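You operate a simulated robot arm through the tools that you are given. There is no shell and no other tool.

The job below is to be done with a simulated robot arm. You get a single attempt, and the scene is never put back.

TASK
Zero the dial gauge, then run the dome on the turning table once round under it.
Fine: zero knob till the display stops asking; dial gauge on the ring before the brake is freed; brake on again before you draw the gauge clear. Where these are worked on the way, their far stop is far enough and under half their travel is too little: dial gauge, table brake.

Only the result counts: the job must be done as asked and must still hold three seconds after the hand-in. Knocking over, shifting, dropping, spilling or breaking anything else fails it.

THE ROBOT
A 6-joint arm with a two-finger parallel gripper, fixed in place. Base frame: the origin is at the foot of the arm, x ahead of it, y to its left, z up. Units: mm, degrees, N and s.
With the tool pointing down near the work surface it reaches from about 100 to 700 mm from the base axis. Its first joint turns from -66.0 to 66.0 degrees. Payload 2.45 kg.
The TCP is the grasp point between the finger pads, 24 mm short of the fingertips. In the tool frame z runs along the fingers and y along their closing line. Largest opening 68 mm; finger width 17, thickness 10; the body of the gripper, 40 by 70 mm, starts 41 mm behind the TCP.
Orientation is told as [roll, pitch, yaw] about the base's x, y, z axes, in that order, counted from this pose: with the fingers straight down and closing along the base's y, the tool's x points along the base's -x, its y along +y and its z along -z.

THE INTERFACE
- The arm moves only by the tool step_arm. Its argument "targets" is a list of rows, each a list of 7 numbers: the shift along the base's x, y, z in mm, then the turn, a rotation vector about the base's x, y, z in degrees, then the finger opening in mm, from 0 to 68. In form: [[x, y, z, wx, wy, wz, grip], ...]. A call has 1 to 20 rows; each row shifts and turns the commanded pose from where the row before left it. A row lasts 0.2 s, in which the tool goes at most 50 mm and 8.6 degrees; a call with a longer step from one row to the next is refused whole, and so is a gripper value outside its range. Where a pose cannot be reached the arm comes as near as it can. A force on the tool above 40 N (or 10 N above the force at the start of the call, whichever is more), or a blocked arm, ends the call early, and 0.2 s more pass. The fingers move at their own pace (about 108 mm/s each) and stop on an object; they squeeze with about 27 N. The grip force told is the motor's: it shows also when the fingers shut on nothing. Time passes only in rows, and 0.2 s behind the last, so rows that do not move let the fingers close. The reply holds the time, the measured pose of the TCP, the force on the tool along the base axes, the opening and the grip force, in the units named above and with some noise, with the torque about the TCP (base axes, N m) and any sound that the robot's microphone picked up.
- Cameras (640 x 400 px; columns grow to the right, rows downward): "scene" is fixed at [179, 423.1, 1463.4]; the picture's right is [-0.64, -0.77, 0.00], its down [-0.46, 0.38, -0.80] and it looks along [0.61, -0.51, -0.60] (base axes); focal length 295 px, centre (320, 200). "wrist" rides on the gripper at [84, 11, -75] in the tool frame; the picture's right is [-0.13, 0.99, 0.00], its down [-0.60, -0.08, -0.79] and it looks along [-0.79, -0.10, 0.61] (tool axes); focal length 251 px, centre (320, 200). There is no depth. A picture from a camera that has moved, and an enlarged one, comes with that camera's place and axes in the base frame and with its lens.
- grab_frame(camera): a new picture of that camera. The clock stands still meanwhile.
- zoom(camera, box): a new picture of the part [left, top, right, bottom] of that camera's present view, enlarged. The clock stands still meanwhile.
- hand_in(): hands the job in; it is judged then, once.

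Places have to be worked out from the pictures, the camera data and where the tool is seen. Open the gripper and draw the arm clear of the work before you hand the job in, unless the task says otherwise.

The tools are called after "Emit:" as a command line: name --pt "numbers of a row" for each row, then --argument value for the rest, lists and objects as JSON in quotes. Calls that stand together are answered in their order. step_arm: Moves the arm, as the interface text tells. Its arguments: {"type":"object","properties":{"targets":{"type":"array","items":{"type":"array","items":{"type":"number"}}}},"required":["targets"]} The other tools are called the same way: grab_frame (camera) takes a picture; zoom (camera, box) takes an enlarged picture of a part of a camera's view; hand_in () hands the job in.

At the start:

```text
clock: 0.0
position: [479.2, 58.0, 1257.3]
tool_rot: [0.0, 0.1, 0.0]
force: [0.4, -0.3, 0.0]
moment: [0.0, 0.03, 0.01]
grip_width: 67.9
grasp_force: 0.2
```

scene: 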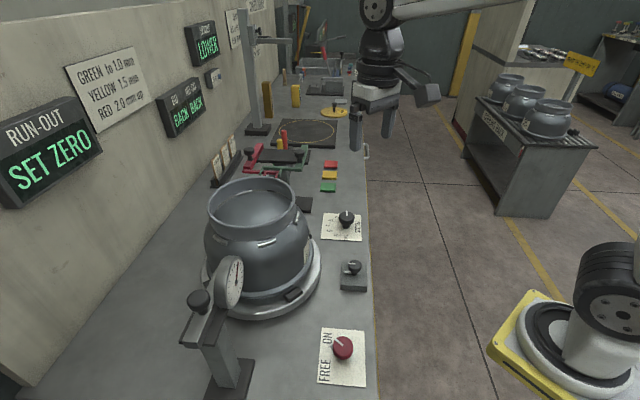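
wrist: 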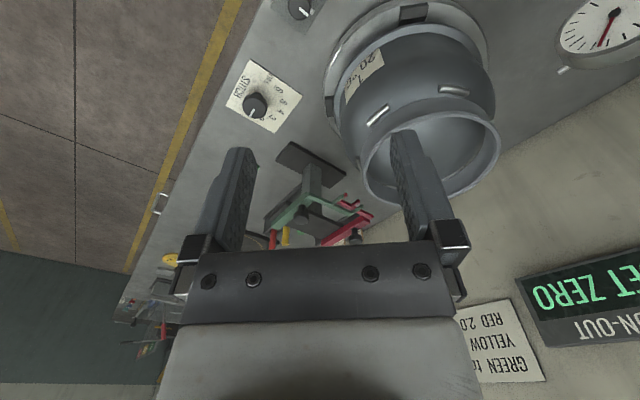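

The pictures show a bench with a dome on a turning table, a dial gauge on a stand with a black knob, a red FREE/ON knob and another knob and switch. I take enlarged views to understand each before moving.

Emit:
zoom --camera "scene" --box '[170, 240, 390, 400]'

Emit:
zoom --camera "scene" --box '[180, 160, 380, 300]'

Emit:
zoom --camera "scene" --box '[0, 0, 240, 220]'

Emit:
zoom --camera "wrist" --box '[220, 0, 640, 200]'

```text
2.50 times, centred on (280, 320) of scene
camera zoom: at [179.0, 423.1, 1463.4], right [-0.64, -0.77, 0.0], down [-0.46, 0.38, -0.8], along [0.61, -0.51, -0.6], focal length 736 px, centre (420, -100)
```

zoom: 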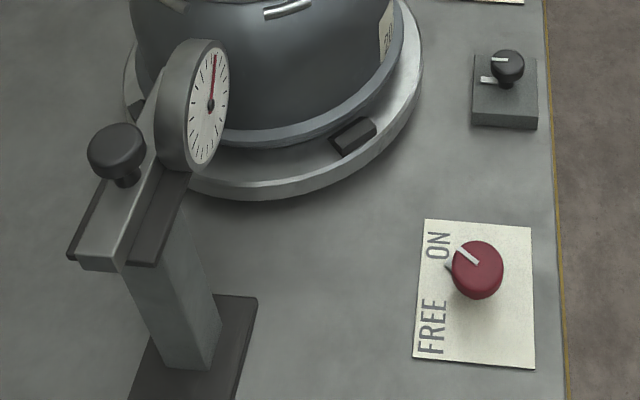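

```text
2.86 times, centred on (280, 230) of scene
camera zoom: at [179.0, 423.1, 1463.4], right [-0.64, -0.77, 0.0], down [-0.46, 0.38, -0.8], along [0.61, -0.51, -0.6], focal length 842 px, centre (434, 114)
```

zoom: 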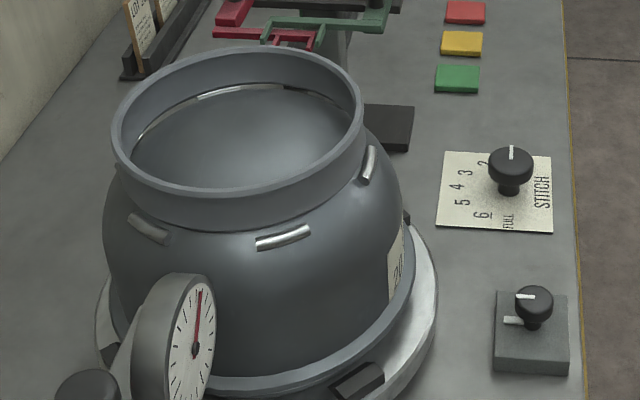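

```text
1.82 times, centred on (120, 110) of scene
camera zoom: at [179.0, 423.1, 1463.4], right [-0.64, -0.77, 0.0], down [-0.46, 0.38, -0.8], along [0.61, -0.51, -0.6], focal length 536 px, centre (684, 364)
```

zoom: 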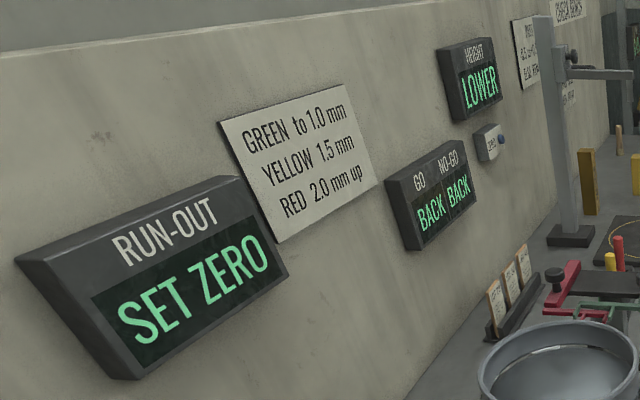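

```text
1.52 times, centred on (430, 100) of wrist
camera zoom: at [395.2, 69.0, 1331.6], right [0.13, 0.99, 0.0], down [0.6, -0.08, 0.79], along [0.79, -0.1, -0.61], focal length 383 px, centre (152, 352)
```

zoom: 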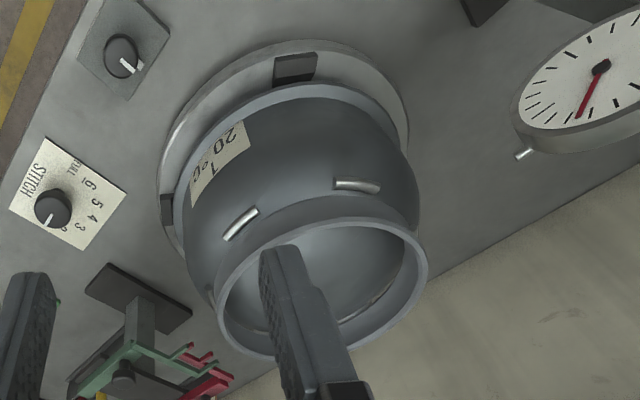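

The brake knob (red, FREE/ON), a small black knob on a block with marks, and the gauge slide with its own black knob lie near (389,181), (520,22) and (538,342); the bench top is near z≈800. I draw the tool back and turn it a little to get a second, better-baselined view.

Emit:
step_arm --pt "-40 10 0 0 0 0 68" --pt "-40 10 0 0 0 0 68" --pt "-40 10 -10 0 0 0 68" --pt "-40 10 -10 0 0 0 68" --pt "0 0 0 0 0 0 68"

Emit:
grab_frame --camera "wrist"

Emit:
grab_frame --camera "scene"

```text
clock: 1.2
position: [352.5, 113.1, 1231.5]
tool_rot: [0.0, 0.1, 0.0]
force: [0.3, 0.8, -0.2]
moment: [-0.01, 0.02, -0.01]
grip_width: 68.1
grasp_force: 0.1
out of reach, approached as far as the arm can: row 3, 4
```

```text
taken
camera wrist: at [270.7, 123.5, 1305.5], right [0.13, 0.99, 0.0], down [0.6, -0.08, 0.79], along [0.79, -0.1, -0.61], focal length 251 px, centre (320, 200)
```

wrist: 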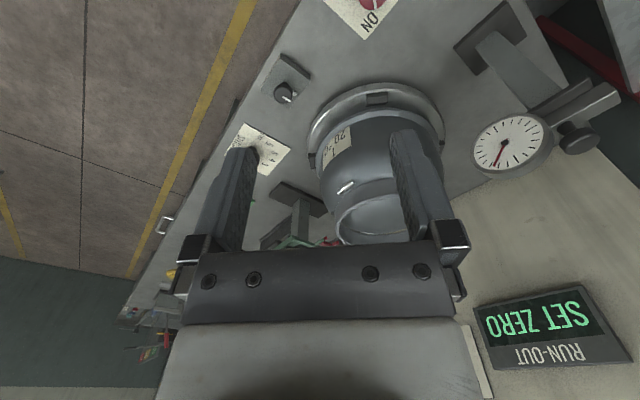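

```text
taken
```

scene: 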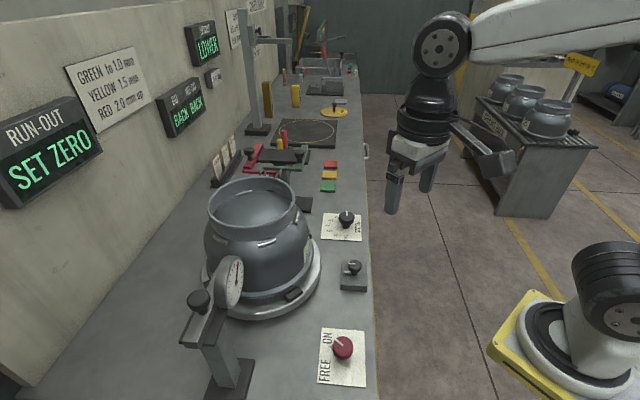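

From two wrist views and the scene I put the block knob at about (517,24,851), brake knob near (386,184,840), gauge dial (513,333,1049), slide knob (494,394,1077), table centre (686,203) with radius about 160. I zoom in for detail.

Emit:
zoom --camera "wrist" --box '[440, 0, 640, 200]'

Emit:
zoom --camera "wrist" --box '[220, 40, 460, 240]'

Emit:
zoom --camera "scene" --box '[320, 240, 390, 300]'

Emit:
zoom --camera "scene" --box '[170, 250, 260, 340]'

```text
2.00 times, centred on (540, 100) of wrist
camera zoom: at [270.7, 123.5, 1305.5], right [0.13, 0.99, 0.0], down [0.6, -0.08, 0.79], along [0.79, -0.1, -0.61], focal length 503 px, centre (-120, 400)
```

zoom: 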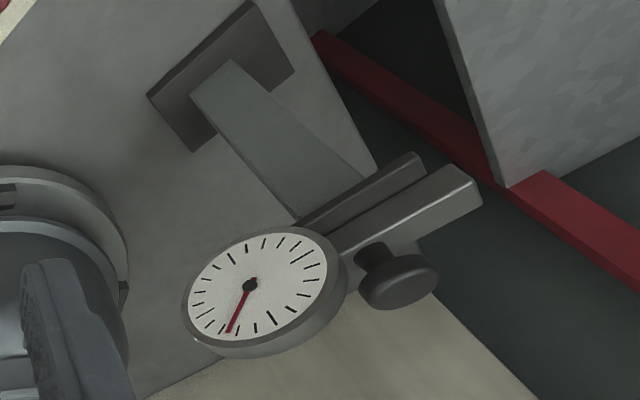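

```text
2.00 times, centred on (340, 140) of wrist
camera zoom: at [270.7, 123.5, 1305.5], right [0.13, 0.99, 0.0], down [0.6, -0.08, 0.79], along [0.79, -0.1, -0.61], focal length 503 px, centre (280, 320)
```

zoom: 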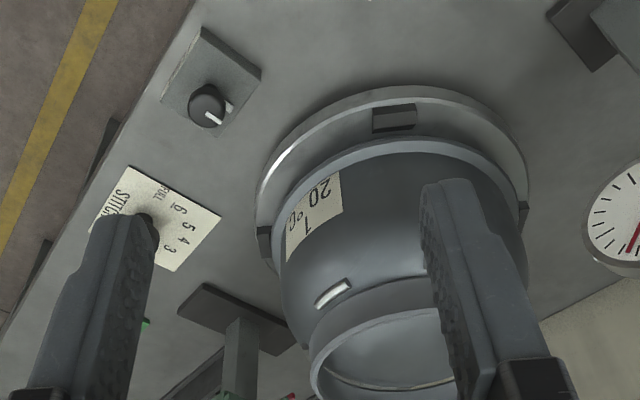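

```text
6.67 times, centred on (355, 270) of scene
camera zoom: at [178.9, 423.1, 1463.4], right [-0.64, -0.77, 0.0], down [-0.46, 0.38, -0.8], along [0.61, -0.51, -0.6], focal length 1964 px, centre (87, -267)
```

zoom: 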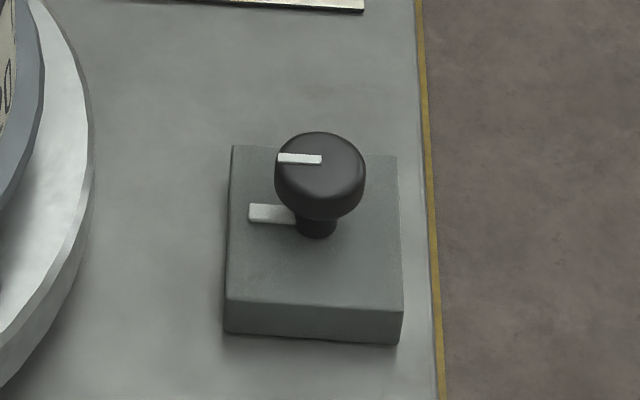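

```text
4.44 times, centred on (215, 295) of scene
camera zoom: at [178.9, 423.1, 1463.4], right [-0.64, -0.77, 0.0], down [-0.46, 0.38, -0.8], along [0.61, -0.51, -0.6], focal length 1309 px, centre (787, -222)
```

zoom: 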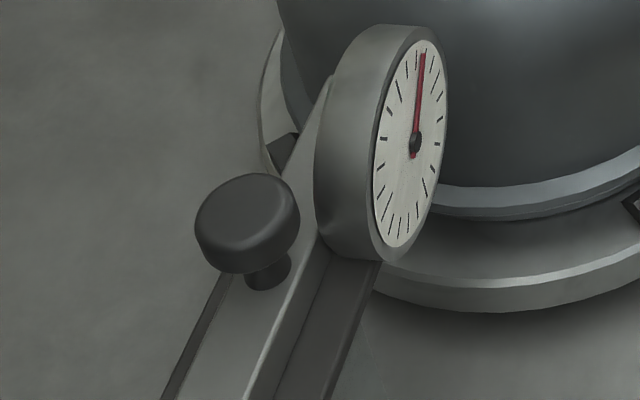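

The block knob shows a white pointer and a fixed mark and is about 36 mm across with its head roughly 40 mm above its block, so I take it for the zero knob. I move the open gripper to about 100 mm above it and check by the wrist camera.

Emit:
step_arm --pt "23.5 -12.7 -40 0 0 0 68" --pt "23.5 -12.7 -40 0 0 0 68" --pt "23.5 -12.7 -40 0 0 0 68" --pt "23.5 -12.7 -40 0 0 0 68" --pt "23.5 -12.7 -40 0 0 0 68" --pt "23.5 -12.7 -40 0 0 0 68" --pt "23.5 -12.7 -40 0 0 0 68" --pt "0 0 0 0 0 0 68"

Emit:
grab_frame --camera "wrist"

Emit:
grab_frame --camera "scene"

```text
clock: 3.0
position: [519.7, 24.6, 949.6]
tool_rot: [0.0, 0.1, 0.0]
force: [0.7, -1.4, 0.2]
moment: [-0.01, 0.0, 0.01]
grip_width: 67.9
grasp_force: 0.0
```

```text
taken
camera wrist: at [435.4, 35.2, 1024.2], right [0.13, 0.99, 0.0], down [0.6, -0.08, 0.79], along [0.79, -0.1, -0.61], focal length 251 px, centre (320, 200)
```

wrist: 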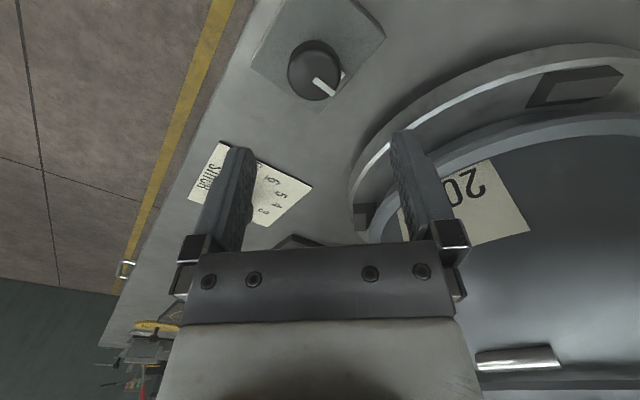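

```text
taken
```

scene: 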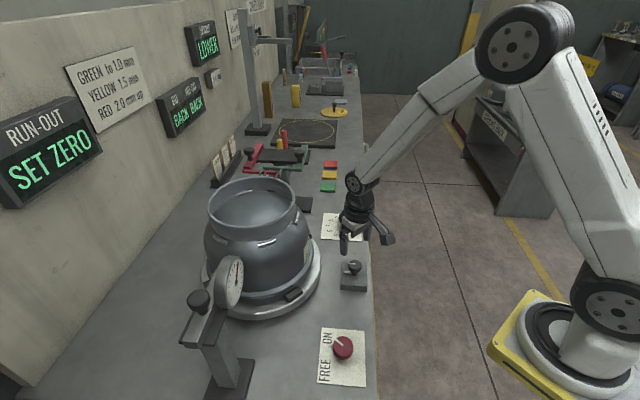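

The wrist view puts the knob head at about (515,22,853), nearly under the TCP at (519.7,24.6). I centre over it and lower until the pads are level with the head, then close.

Emit:
step_arm --pt "-3.7 -2.4 -30 0 0 0 68" --pt "0 0 -30 0 0 0 68" --pt "0 0 -15 0 0 0 68" --pt "0 0 -10 0 0 0 68" --pt "0 0 -5 0 0 0 68" --pt "0 0 0 0 0 0 68"

Emit:
grab_frame --camera "wrist"

Emit:
zoom --camera "scene" --box '[320, 200, 400, 300]'

```text
clock: 4.4
position: [514.1, 21.6, 860.3]
tool_rot: [0.0, 0.0, 0.0]
force: [0.0, -0.3, 0.5]
moment: [0.0, 0.0, 0.0]
grip_width: 68.1
grasp_force: 0.2
```

```text
taken
camera wrist: at [431.2, 33.3, 934.5], right [0.13, 0.99, 0.0], down [0.6, -0.08, 0.79], along [0.79, -0.1, -0.61], focal length 251 px, centre (320, 200)
```

wrist: 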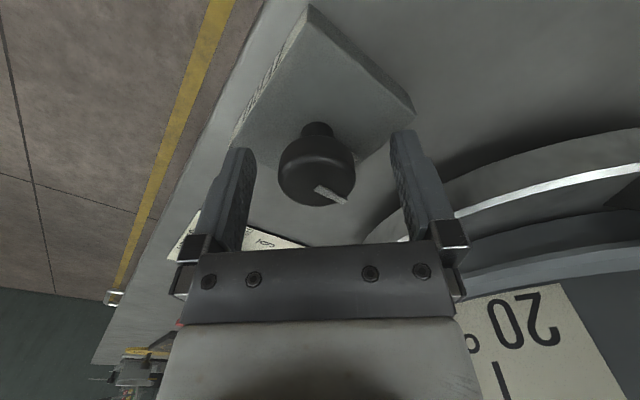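

```text
4.00 times, centred on (360, 250) of scene
camera zoom: at [179.0, 423.1, 1463.4], right [-0.64, -0.77, 0.0], down [-0.46, 0.38, -0.8], along [0.61, -0.51, -0.6], focal length 1178 px, centre (160, 0)
```

zoom: 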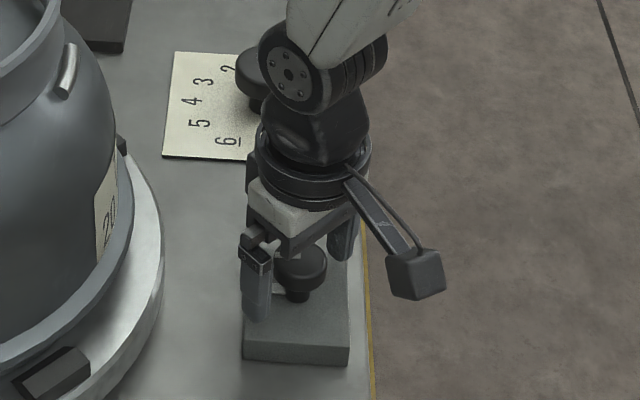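

The knob head is centred between the fingers with its middle at about z 851 and the block top near 815. I go down 9 mm and close on it.

Emit:
step_arm --pt "1 0.5 -5 0 0 0 68" --pt "0 0 -4 0 0 0 68" --pt "0 0 0 0 0 0 45" --pt "0 0 0 0 0 0 30" --pt "0 0 0 0 0 0 30"

Emit:
grab_frame --camera "wrist"

```text
clock: 5.6
position: [516.5, 23.2, 851.4]
tool_rot: [0.0, -0.1, 0.1]
force: [0.0, -9.9, -2.1]
moment: [-0.01, -0.12, -0.01]
grip_width: 37.9
grasp_force: 5.5
```

```text
taken
camera wrist: at [432.4, 32.8, 925.7], right [0.13, 0.99, 0.0], down [0.6, -0.08, 0.79], along [0.79, -0.1, -0.61], focal length 251 px, centre (320, 200)
```

wrist: 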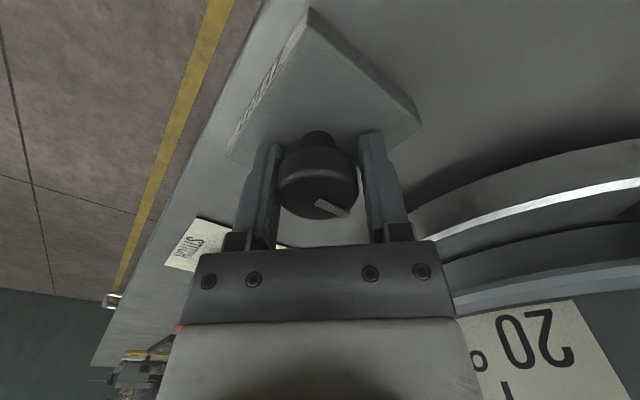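

Contact was slightly off centre (-9.9 N in y), so I shift about 1 mm to −y and let the grip settle at full squeeze.

Emit:
step_arm --pt "0 -1 0 0 0 0 25" --pt "0 0 0 0 0 0 25" --pt "0 0 0 0 0 0 25"

```text
clock: 6.4
position: [515.2, 22.2, 851.6]
tool_rot: [0.0, 0.1, 0.0]
force: [0.2, -13.3, 2.5]
moment: [-0.06, 0.13, 0.02]
grip_width: 36.2
grasp_force: 6.7
```

Still -13 N in y, so I shift a further 2 mm to −y.

Emit:
step_arm --pt "0 -2 0 0 0 0 25" --pt "0 0 0 0 0 0 25" --pt "0 0 0 0 0 0 25"

```text
clock: 7.2
position: [515.7, 21.7, 851.0]
tool_rot: [0.0, 0.1, 0.1]
force: [1.1, 7.3, -3.2]
moment: [0.19, 0.24, 0.06]
grip_width: 35.4
grasp_force: 45.2
```

The grip is now firm (35.4 mm, 45 N). I turn the knob counter-clockwise by 32° as a trial and look at the display and needle.

Emit:
step_arm --pt "0 0.8 0 0 0 8 25" --pt "0 0 0 0 0 8 25" --pt "0 0 0 0 0 8 25" --pt "0 0 0 0 0 8 25" --pt "0 0 0 0 0 0 25"

Emit:
grab_frame --camera "wrist"

Emit:
grab_frame --camera "scene"

Emit:
zoom --camera "scene" --box '[200, 240, 260, 320]'

```text
clock: 8.4
position: [515.3, 21.3, 850.8]
tool_rot: [0.0, 0.0, 32.2]
force: [-3.2, -1.8, -2.9]
moment: [0.33, -0.64, 0.01]
grip_width: 35.3
grasp_force: 45.1
```

```text
taken
camera wrist: at [439.5, -14.8, 925.7], right [-0.42, 0.91, 0.0], down [0.55, 0.25, 0.79], along [0.72, 0.33, -0.61], focal length 251 px, centre (320, 200)
```

wrist: 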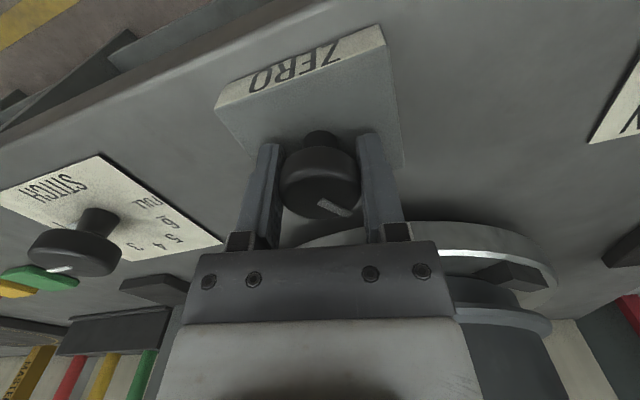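

```text
taken
```

scene: 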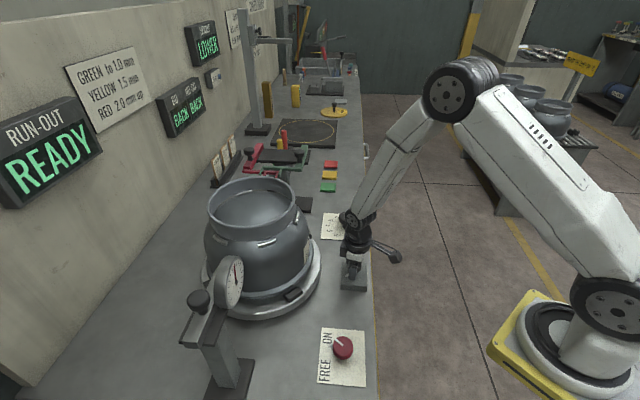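

```text
5.00 times, centred on (230, 280) of scene
camera zoom: at [178.9, 423.1, 1463.4], right [-0.64, -0.77, 0.0], down [-0.46, 0.38, -0.8], along [0.61, -0.51, -0.6], focal length 1473 px, centre (770, -200)
```

zoom: 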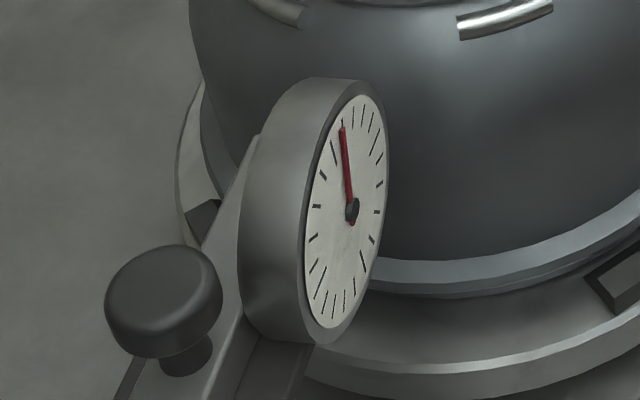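

The block is marked "ZERO" and the run-out display has changed from SET ZERO to READY. I release the knob, rise straight up, and check the display still holds.

Emit:
step_arm --pt "0 0 0 0 0 0 50" --pt "0 0 0 0 0 0 68" --pt "0 0 10 0 0 0 68" --pt "0 0 40 0 0 0 68" --pt "0 0 50 0 0 -8 68" --pt "0 0 50 0 0 -8 68" --pt "0 0 50 0 0 -8 68" --pt "0 0 50 0 0 -8 68" --pt "0 0 0 0 0 0 68"

Emit:
grab_frame --camera "scene"

Emit:
grab_frame --camera "wrist"

```text
clock: 10.4
position: [515.6, 21.2, 1103.4]
tool_rot: [0.0, 0.1, -0.1]
force: [-0.1, 0.8, -0.1]
moment: [0.02, 0.0, 0.03]
grip_width: 68.2
grasp_force: 0.1
```

```text
taken
```

scene: 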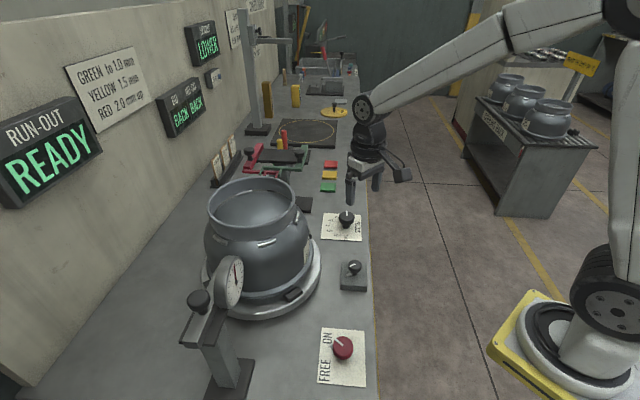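

```text
taken
camera wrist: at [432.3, 30.9, 1177.6], right [0.13, 0.99, 0.0], down [0.6, -0.08, 0.79], along [0.79, -0.1, -0.61], focal length 251 px, centre (320, 200)
```

wrist: 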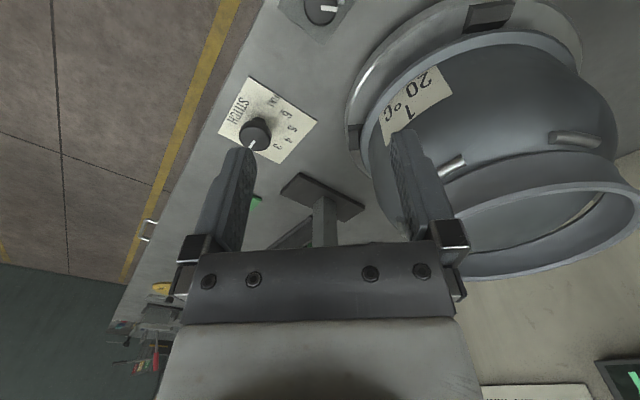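

READY holds after release. Next is the gauge slide knob at about (494,394,1077); I travel high over the near side of the dome to a spot about 100 mm above it and look.

Emit:
step_arm --pt "-2.7 43 20 0 0 0 68" --pt "-2.7 43 20 0 0 0 68" --pt "-2.7 43 20 0 0 0 68" --pt "-2.7 43 20 0 0 0 68" --pt "-2.7 47 0 0 0 0 68" --pt "-2.7 47 0 0 0 0 68" --pt "-2.7 47 0 0 0 0 68" --pt "-2.7 47 0 0 0 0 68" --pt "0 0 0 0 0 0 68"

Emit:
grab_frame --camera "wrist"

Emit:
grab_frame --camera "scene"

```text
clock: 12.4
position: [493.8, 380.0, 1180.4]
tool_rot: [0.0, 0.0, 0.0]
force: [-1.1, 0.4, 0.5]
moment: [0.02, 0.01, 0.0]
grip_width: 68.1
grasp_force: 0.0
```

```text
taken
camera wrist: at [410.2, 392.0, 1255.1], right [0.13, 0.99, 0.0], down [0.6, -0.08, 0.79], along [0.79, -0.1, -0.61], focal length 251 px, centre (320, 200)
```

wrist: 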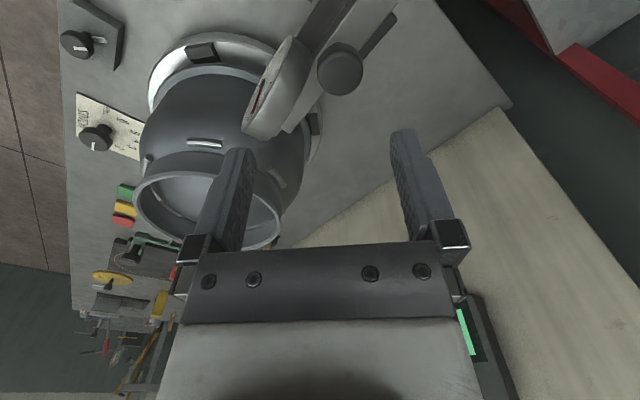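

```text
taken
```

scene: 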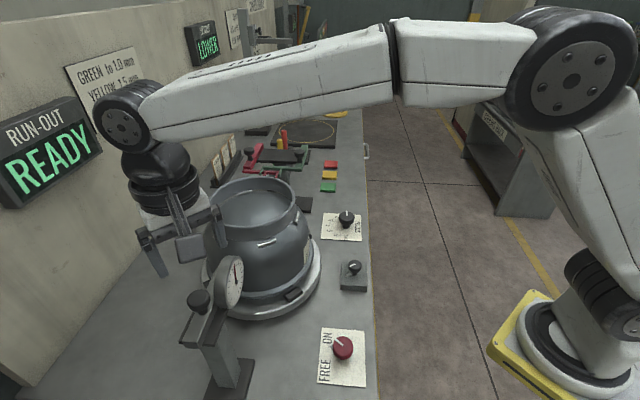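

The slide knob triangulates to (492,395,1084), about 32 mm across. I zoom in to read the slide's direction and how far the gauge is from the ring.

Emit:
zoom --camera "wrist" --box '[220, 0, 420, 150]'

Emit:
zoom --camera "scene" --box '[160, 230, 280, 330]'

```text
2.67 times, centred on (320, 75) of wrist
camera zoom: at [410.2, 392.0, 1255.1], right [0.13, 0.99, 0.0], down [0.6, -0.08, 0.79], along [0.79, -0.1, -0.61], focal length 670 px, centre (320, 533)
```

zoom: 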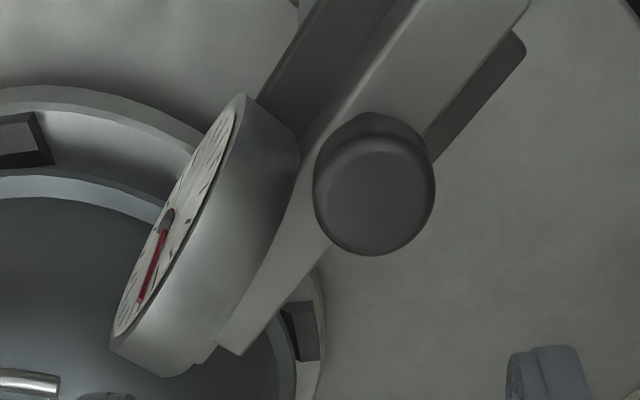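

```text
4.00 times, centred on (220, 280) of scene
camera zoom: at [178.9, 423.1, 1463.4], right [-0.64, -0.77, 0.0], down [-0.46, 0.38, -0.8], along [0.61, -0.51, -0.6], focal length 1178 px, centre (720, -120)
```

zoom: 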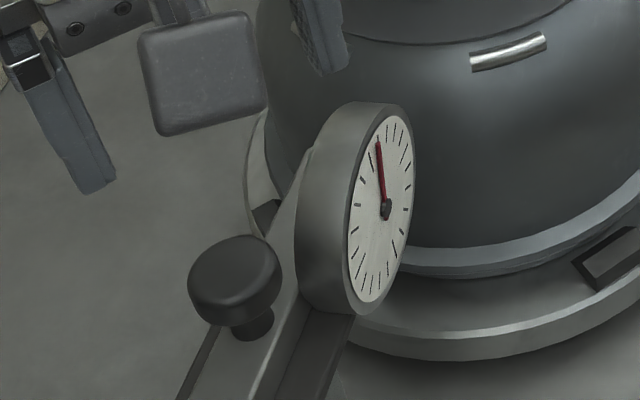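

The slide runs along (0.70,−0.715), straight at the dome axis. I turn the tool −45.6° in yaw so the fingers will close across the slide (clear of the dial), centred above the knob.

Emit:
step_arm --pt "-0.3 2.5 0 0 0 -7.6 68" --pt "-0.3 2.5 0 0 0 -7.6 68" --pt "-0.3 2.5 0 0 0 -7.6 68" --pt "-0.3 2.5 0 0 0 -7.6 68" --pt "-0.3 2.5 0 0 0 -7.6 68" --pt "-0.3 2.5 0 0 0 -7.6 68" --pt "0 0 0 0 0 0 68"

Emit:
grab_frame --camera "wrist"

Emit:
grab_frame --camera "scene"

```text
clock: 14.0
position: [493.5, 395.5, 1182.0]
tool_rot: [0.0, 0.0, -45.7]
force: [-0.1, -0.4, -0.2]
moment: [0.03, 0.02, 0.01]
grip_width: 68.0
grasp_force: 0.1
```

```text
taken
camera wrist: at [442.6, 463.6, 1255.7], right [0.8, 0.6, 0.0], down [0.37, -0.49, 0.79], along [0.48, -0.63, -0.61], focal length 251 px, centre (320, 200)
```

wrist: 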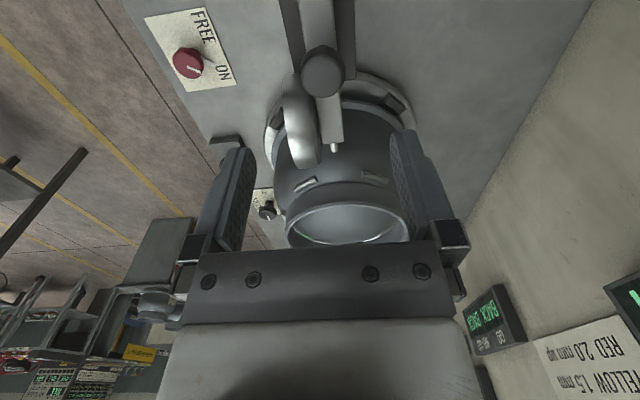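

```text
taken
```

scene: 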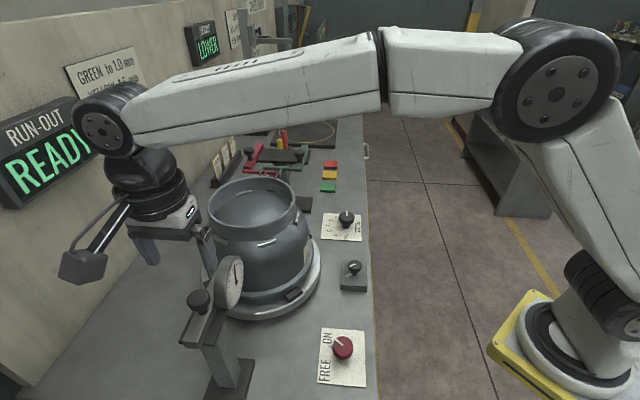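

The knob sits almost exactly below the TCP, best fit (494,396.5,1079). I lower toward it in two stages, stopping with the pads just above to check centring.

Emit:
step_arm --pt "0.3 0.8 -30 0 0 0 68" --pt "0 0 -30 0 0 0 68" --pt "0 0 -20 0 0 0 68" --pt "0 0 -8 0 0 0 68" --pt "0 0 0 0 0 0 68"

Emit:
grab_frame --camera "wrist"

Emit:
zoom --camera "scene" --box '[140, 220, 280, 340]'

```text
clock: 15.2
position: [492.8, 397.2, 1094.5]
tool_rot: [0.0, -0.1, -45.6]
force: [0.7, -0.7, 0.0]
moment: [0.0, 0.02, -0.02]
grip_width: 67.9
grasp_force: 0.1
```

```text
taken
camera wrist: at [442.7, 464.4, 1168.0], right [0.8, 0.6, 0.0], down [0.37, -0.49, 0.79], along [0.48, -0.63, -0.61], focal length 251 px, centre (320, 200)
```

wrist: 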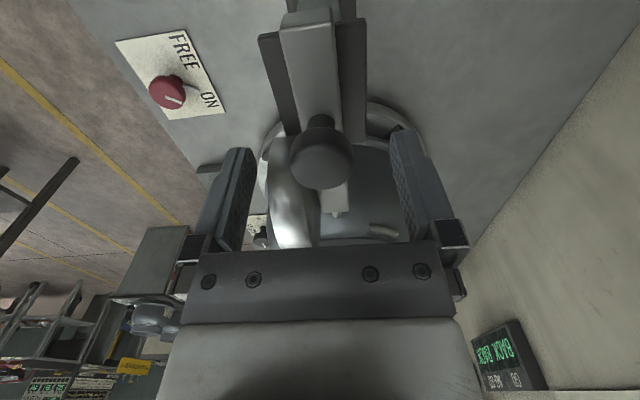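

```text
3.33 times, centred on (210, 280) of scene
camera zoom: at [179.0, 423.1, 1463.4], right [-0.64, -0.77, 0.0], down [-0.46, 0.38, -0.8], along [0.61, -0.51, -0.6], focal length 982 px, centre (687, -67)
```

zoom: 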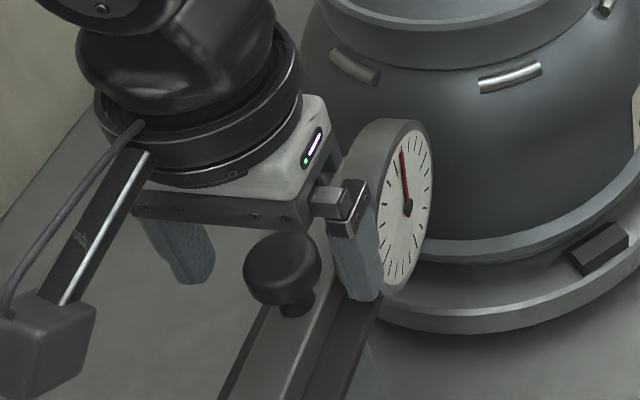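

Centred well; head centre is near z 1077. I go down 17 mm and close across the knob.

Emit:
step_arm --pt "0.5 0 -9 0 0 0 68" --pt "0 0 -8 0 0 0 68" --pt "0 0 0 0 0 0 45" --pt "0 0 0 0 0 0 32" --pt "0 0 0 0 0 0 25" --pt "0 0 0 0 0 0 25"

Emit:
grab_frame --camera "wrist"

```text
clock: 16.6
position: [494.4, 397.1, 1075.1]
tool_rot: [0.0, 0.1, -45.6]
force: [0.5, -0.3, -1.9]
moment: [0.04, -0.03, -0.01]
grip_width: 31.4
grasp_force: 44.3
```

```text
taken
camera wrist: at [443.4, 464.4, 1150.5], right [0.8, 0.6, 0.0], down [0.37, -0.49, 0.79], along [0.48, -0.63, -0.61], focal length 251 px, centre (320, 200)
```

wrist: 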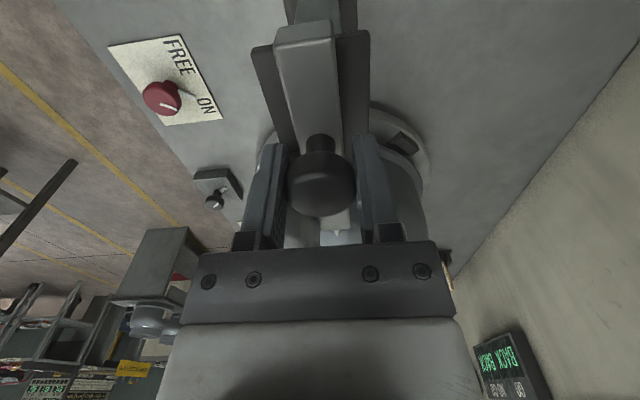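

Firm on the slide knob (31.4 mm, 44 N). I push it along (0.70,−0.715) in small steps, watching the force for the stop.

Emit:
step_arm --pt "5.6 -5.7 0 0 0 0 25" --pt "5.6 -5.7 0 0 0 0 25" --pt "5.6 -5.7 0 0 0 0 25" --pt "0 0 0 0 0 0 25"

Emit:
grab_frame --camera "wrist"

Emit:
grab_frame --camera "scene"

```text
clock: 17.6
position: [511.5, 379.3, 1076.4]
tool_rot: [-0.1, 0.0, -45.6]
force: [0.9, 1.0, -2.8]
moment: [0.39, 0.35, 0.14]
grip_width: 31.4
grasp_force: 44.0
```

```text
taken
camera wrist: at [460.8, 447.0, 1150.5], right [0.8, 0.6, 0.0], down [0.37, -0.49, 0.79], along [0.48, -0.63, -0.61], focal length 251 px, centre (320, 200)
```

wrist: 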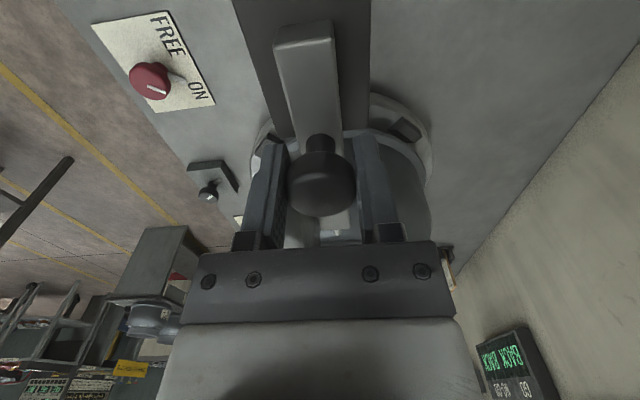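

```text
taken
```

scene: 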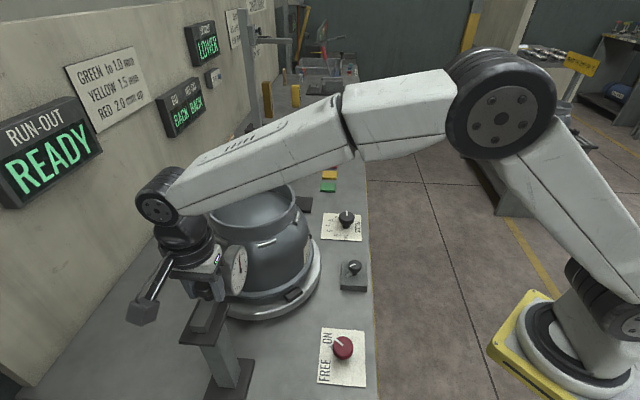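

The slide moves freely (24 mm so far, negligible force). I keep going in small steps until resistance appears.

Emit:
step_arm --pt "3.5 -3.6 0 0 0 0 25" --pt "3.5 -3.6 0 0 0 0 25" --pt "3.5 -3.6 0 0 0 0 25" --pt "3.5 -3.6 0 0 0 0 25" --pt "0 0 0 0 0 0 25"

Emit:
zoom --camera "scene" --box '[160, 210, 300, 330]'

Emit:
zoom --camera "wrist" --box '[230, 0, 450, 250]'

```text
clock: 18.8
position: [525.1, 365.4, 1075.8]
tool_rot: [0.1, 0.0, -45.6]
force: [5.6, 6.2, -3.6]
moment: [0.3, 0.13, 0.15]
grip_width: 31.4
grasp_force: 44.4
```

```text
3.33 times, centred on (230, 270) of scene
camera zoom: at [179.2, 423.3, 1463.3], right [-0.64, -0.77, 0.0], down [-0.46, 0.38, -0.8], along [0.61, -0.51, -0.6], focal length 982 px, centre (620, -33)
```

zoom: 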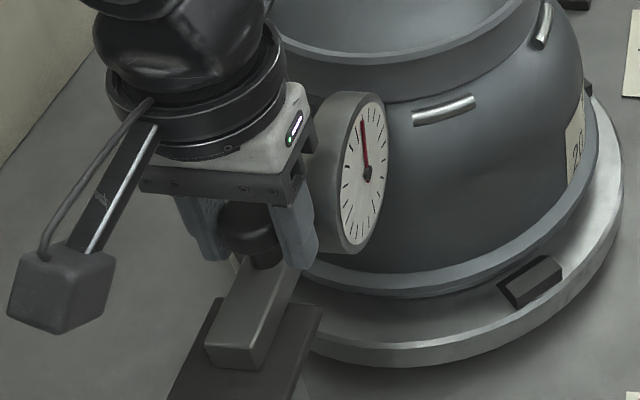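

```text
1.60 times, centred on (340, 125) of wrist
camera zoom: at [474.7, 432.9, 1150.5], right [0.8, 0.6, 0.0], down [0.37, -0.49, 0.79], along [0.48, -0.63, -0.61], focal length 402 px, centre (288, 320)
```

zoom: 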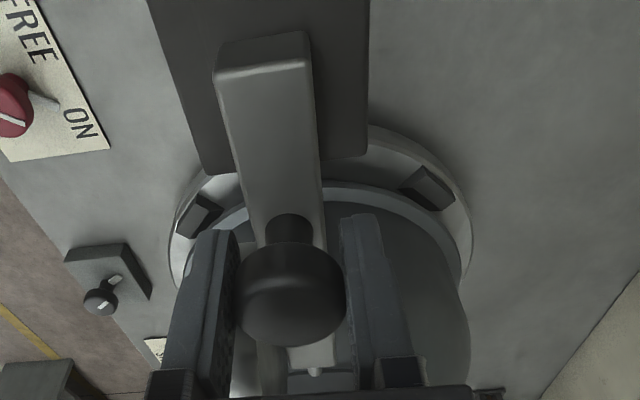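

No resistance along the slide after 44 mm, only a small side force, so I trim the direction a touch and continue.

Emit:
step_arm --pt "3.7 -3.3 0 0 0 0 25" --pt "2.9 -2.8 0 0 0 0 25" --pt "2.9 -2.8 0 0 0 0 25" --pt "2.9 -2.8 0 0 0 0 25" --pt "0 0 0 0 0 0 25"

Emit:
grab_frame --camera "scene"

Emit:
zoom --camera "wrist" --box '[230, 0, 450, 250]'

```text
clock: 20.0
position: [537.9, 353.6, 1075.8]
tool_rot: [0.1, 0.0, -45.7]
force: [5.3, 5.9, -5.2]
moment: [0.17, 0.09, 0.13]
grip_width: 31.4
grasp_force: 44.8
```

```text
taken
```

scene: 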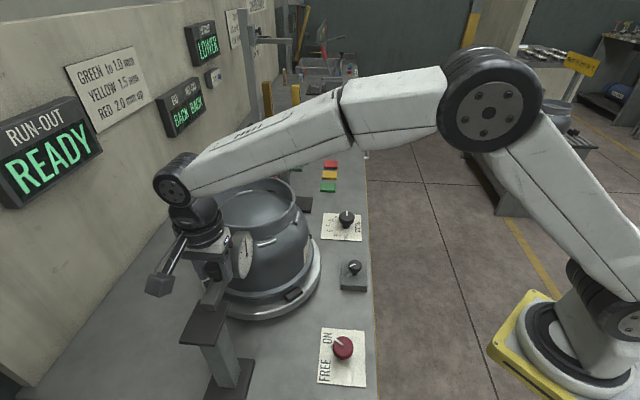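

```text
1.60 times, centred on (340, 125) of wrist
camera zoom: at [486.8, 420.9, 1150.5], right [0.8, 0.6, 0.0], down [0.37, -0.49, 0.79], along [0.48, -0.63, -0.61], focal length 402 px, centre (288, 320)
```

zoom: 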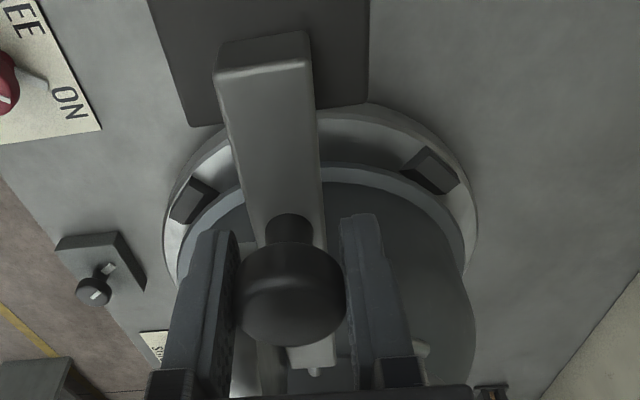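

61 mm travelled and still free; the plunger tip is nearing the dome. I continue with small steps.

Emit:
step_arm --pt "2.3 -1.9 0 0 0 0 25" --pt "2.1 -2.1 0 0 0 0 25" --pt "2.1 -2.1 0 0 0 0 25" --pt "2.1 -2.1 0 0 0 0 25" --pt "2.1 -2.1 0 0 0 0 25" --pt "0 0 0 0 0 0 25"

Emit:
grab_frame --camera "scene"

Emit:
grab_frame --camera "wrist"

```text
clock: 21.4
position: [546.6, 344.9, 1075.8]
tool_rot: [-0.2, 0.1, -45.5]
force: [-5.9, 6.6, -7.2]
moment: [-0.47, -0.45, -0.06]
grip_width: 31.5
grasp_force: 44.7
```

```text
taken
```

scene: 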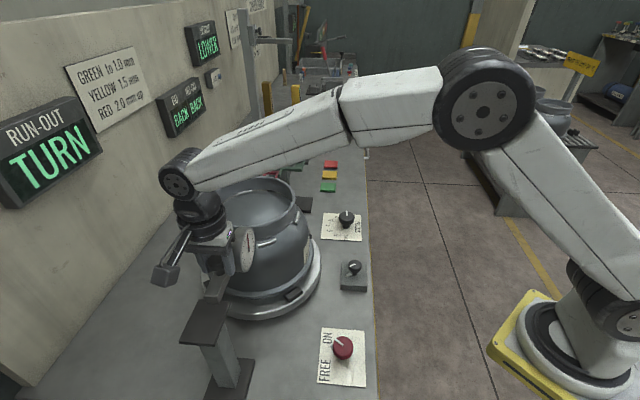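

```text
taken
camera wrist: at [496.6, 411.3, 1150.6], right [0.8, 0.6, 0.0], down [0.37, -0.49, 0.79], along [0.48, -0.63, -0.61], focal length 251 px, centre (320, 200)
```

wrist: 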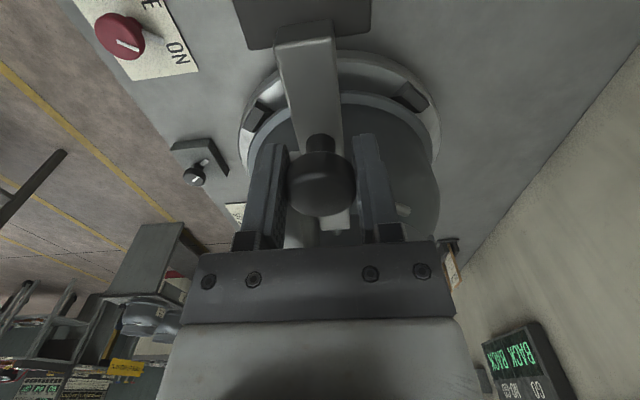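

The display now says TURN and about 9 N opposes the slide, so the gauge is on the ring and near its stop. One more small push confirms the stop.

Emit:
step_arm --pt "1.4 -1.4 0 0 0 0 25" --pt "0 0 0 0 0 0 25" --pt "0 0 0 0 0 0 25"

Emit:
zoom --camera "scene" --box '[160, 200, 320, 340]'

```text
clock: 22.2
position: [547.1, 343.9, 1075.4]
tool_rot: [-0.1, 0.1, -45.5]
force: [-18.2, 16.2, -9.4]
moment: [0.19, 0.27, 0.1]
grip_width: 31.2
grasp_force: 44.5
```

```text
2.86 times, centred on (240, 270) of scene
camera zoom: at [178.5, 423.8, 1463.3], right [-0.64, -0.77, 0.0], down [-0.46, 0.38, -0.8], along [0.61, -0.51, -0.6], focal length 842 px, centre (549, 0)
```

zoom: 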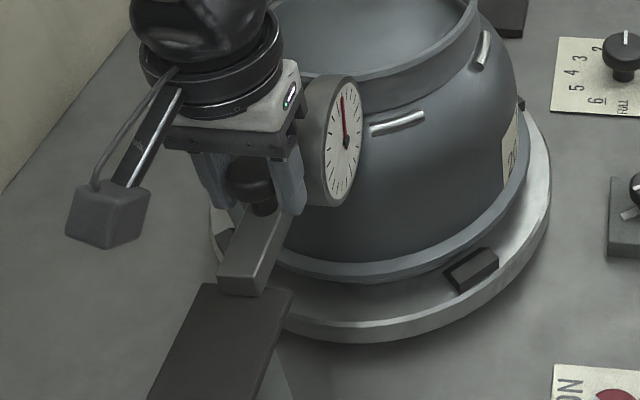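

24 N with no further motion: it is at its far stop. I ease off the push, open the fingers and rise straight up.

Emit:
step_arm --pt "-2.2 2.2 0 0 0 0 25" --pt "0 0 0 0 0 0 45" --pt "0 0 0 0 0 0 68" --pt "0 0 10 0 0 0 68" --pt "0 0 30 0 0 0 68" --pt "0 0 45 0 0 0 68" --pt "0 0 45 0 0 0 68" --pt "0 0 0 0 0 0 68"

Emit:
grab_frame --camera "scene"

Emit:
grab_frame --camera "wrist"

```text
clock: 24.0
position: [548.1, 343.9, 1206.0]
tool_rot: [0.0, 0.0, -45.7]
force: [0.4, 0.1, 0.0]
moment: [-0.02, 0.0, -0.02]
grip_width: 68.0
grasp_force: 0.0
```

```text
taken
```

scene: 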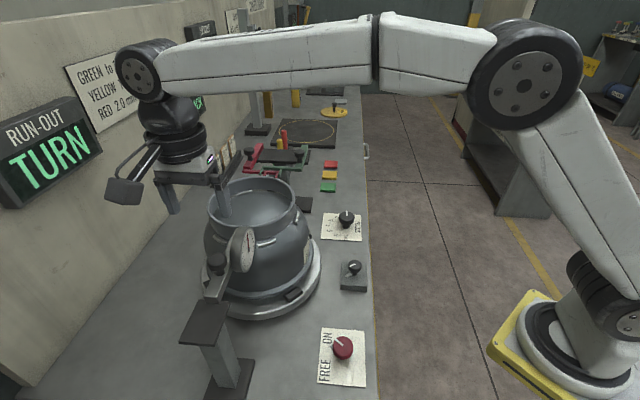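

```text
taken
camera wrist: at [496.8, 411.5, 1281.0], right [0.8, 0.6, 0.0], down [0.37, -0.49, 0.79], along [0.48, -0.63, -0.61], focal length 251 px, centre (320, 200)
```

wrist: 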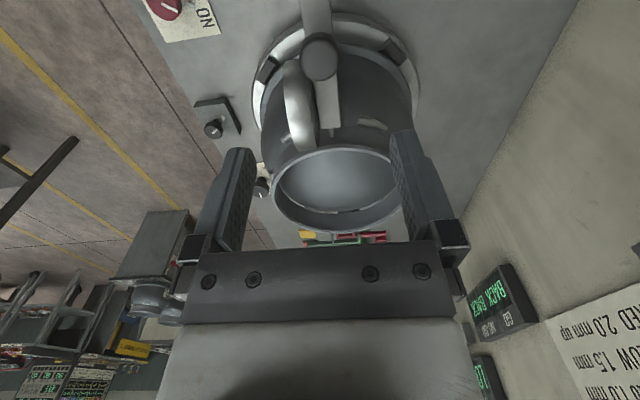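

Gauge is on and the display asks to TURN. The brake knob triangulates to (383,187,837), pointer at ON; I travel back and stop about 130 mm above it.

Emit:
step_arm --pt "-33 -31.3 0 0 0 0 68" --pt "-33 -31.3 0 0 0 0 68" --pt "-33 -31.3 -10 0 0 0 68" --pt "-33 -31.3 -15 0 0 0 68" --pt "-33 -31.3 -15 0 0 0 68" --pt "0 0 -45 0 0 0 68" --pt "0 0 -45 0 0 0 68" --pt "0 0 -45 0 0 0 68" --pt "0 0 -45 0 0 0 68" --pt "0 0 0 0 0 0 68"

Emit:
grab_frame --camera "wrist"

Emit:
grab_frame --camera "scene"

```text
clock: 26.2
position: [380.7, 189.2, 983.9]
tool_rot: [0.0, 0.0, -45.6]
force: [0.8, -0.2, -0.8]
moment: [-0.02, -0.03, 0.01]
grip_width: 68.0
grasp_force: 0.1
```

```text
taken
camera wrist: at [330.0, 255.7, 1059.7], right [0.8, 0.6, 0.0], down [0.37, -0.49, 0.79], along [0.48, -0.63, -0.61], focal length 251 px, centre (320, 200)
```

wrist: 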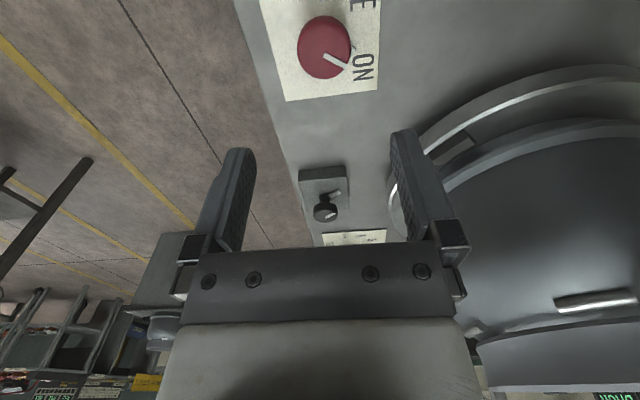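

```text
taken
```

scene: 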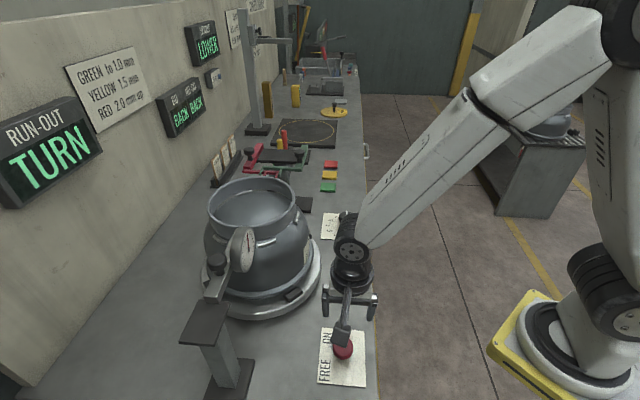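

The red knob's top lies near (383,190,843), about 40 mm across. I descend to z≈880 over it and check again.

Emit:
step_arm --pt "1 0.5 -40 0 0 0 68" --pt "1 0 -40 0 0 0 68" --pt "0 0 -20 0 0 0 68" --pt "0 0 0 0 0 0 68"

Emit:
grab_frame --camera "wrist"

Emit:
zoom --camera "scene" --box '[290, 280, 400, 400]'

```text
clock: 27.2
position: [383.2, 188.6, 886.0]
tool_rot: [0.1, 0.1, -45.6]
force: [0.0, 1.1, -0.1]
moment: [0.03, 0.02, 0.0]
grip_width: 68.3
grasp_force: 0.0
```

```text
taken
camera wrist: at [332.2, 255.9, 960.0], right [0.8, 0.6, 0.0], down [0.37, -0.49, 0.79], along [0.48, -0.63, -0.61], focal length 251 px, centre (320, 200)
```

wrist: 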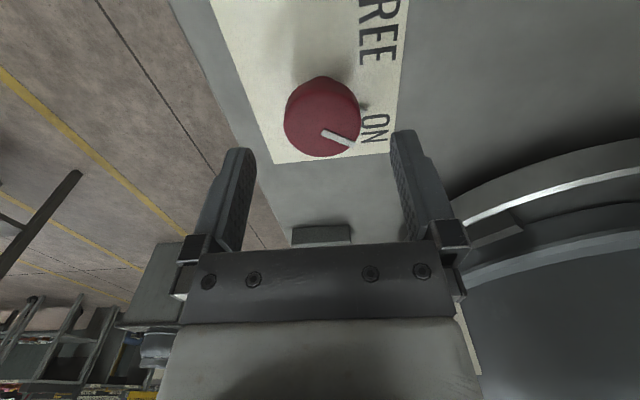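

```text
3.33 times, centred on (345, 340) of scene
camera zoom: at [179.0, 423.1, 1463.4], right [-0.64, -0.77, 0.0], down [-0.46, 0.38, -0.8], along [0.61, -0.51, -0.6], focal length 982 px, centre (237, -267)
```

zoom: 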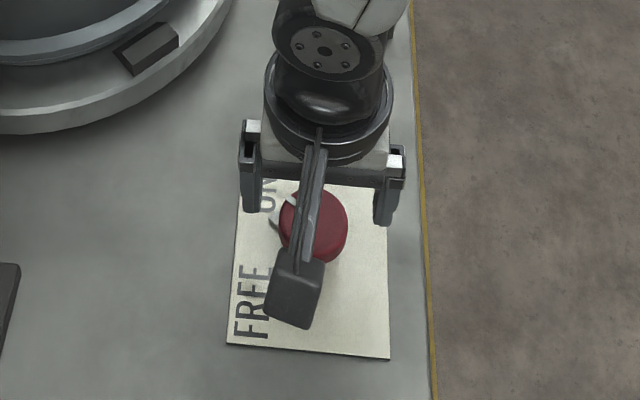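

The knob top is at about (384,189,849), centred below the TCP; from ON to FREE is a counter-clockwise turn of roughly 80–90°. I lower to z≈838 and close.

Emit:
step_arm --pt "0.5 0.6 -25 0 0 0 68" --pt "0 0 -15 0 0 0 68" --pt "0 0 -8 0 0 0 68" --pt "0 0 0 0 0 0 50" --pt "0 0 0 0 0 0 38" --pt "0 0 0 0 0 0 32" --pt "0 0 0 0 0 0 32"

Emit:
grab_frame --camera "wrist"

```text
clock: 28.8
position: [383.5, 190.0, 836.7]
tool_rot: [0.0, 0.0, -45.5]
force: [2.1, 1.8, -8.7]
moment: [0.03, -0.14, 0.02]
grip_width: 43.5
grasp_force: 44.6
```

```text
taken
camera wrist: at [333.2, 256.3, 912.6], right [0.8, 0.6, 0.0], down [0.37, -0.49, 0.79], along [0.48, -0.63, -0.61], focal length 251 px, centre (320, 200)
```

wrist: 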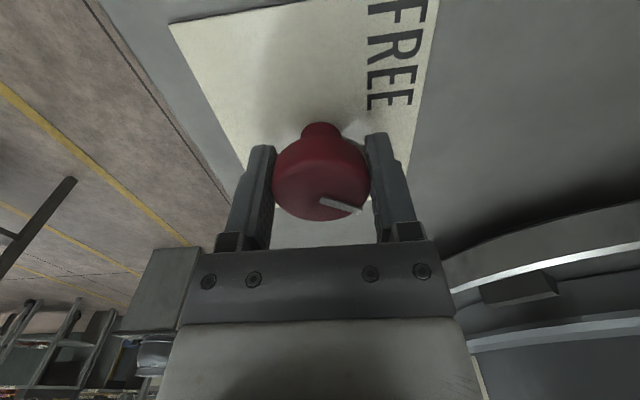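

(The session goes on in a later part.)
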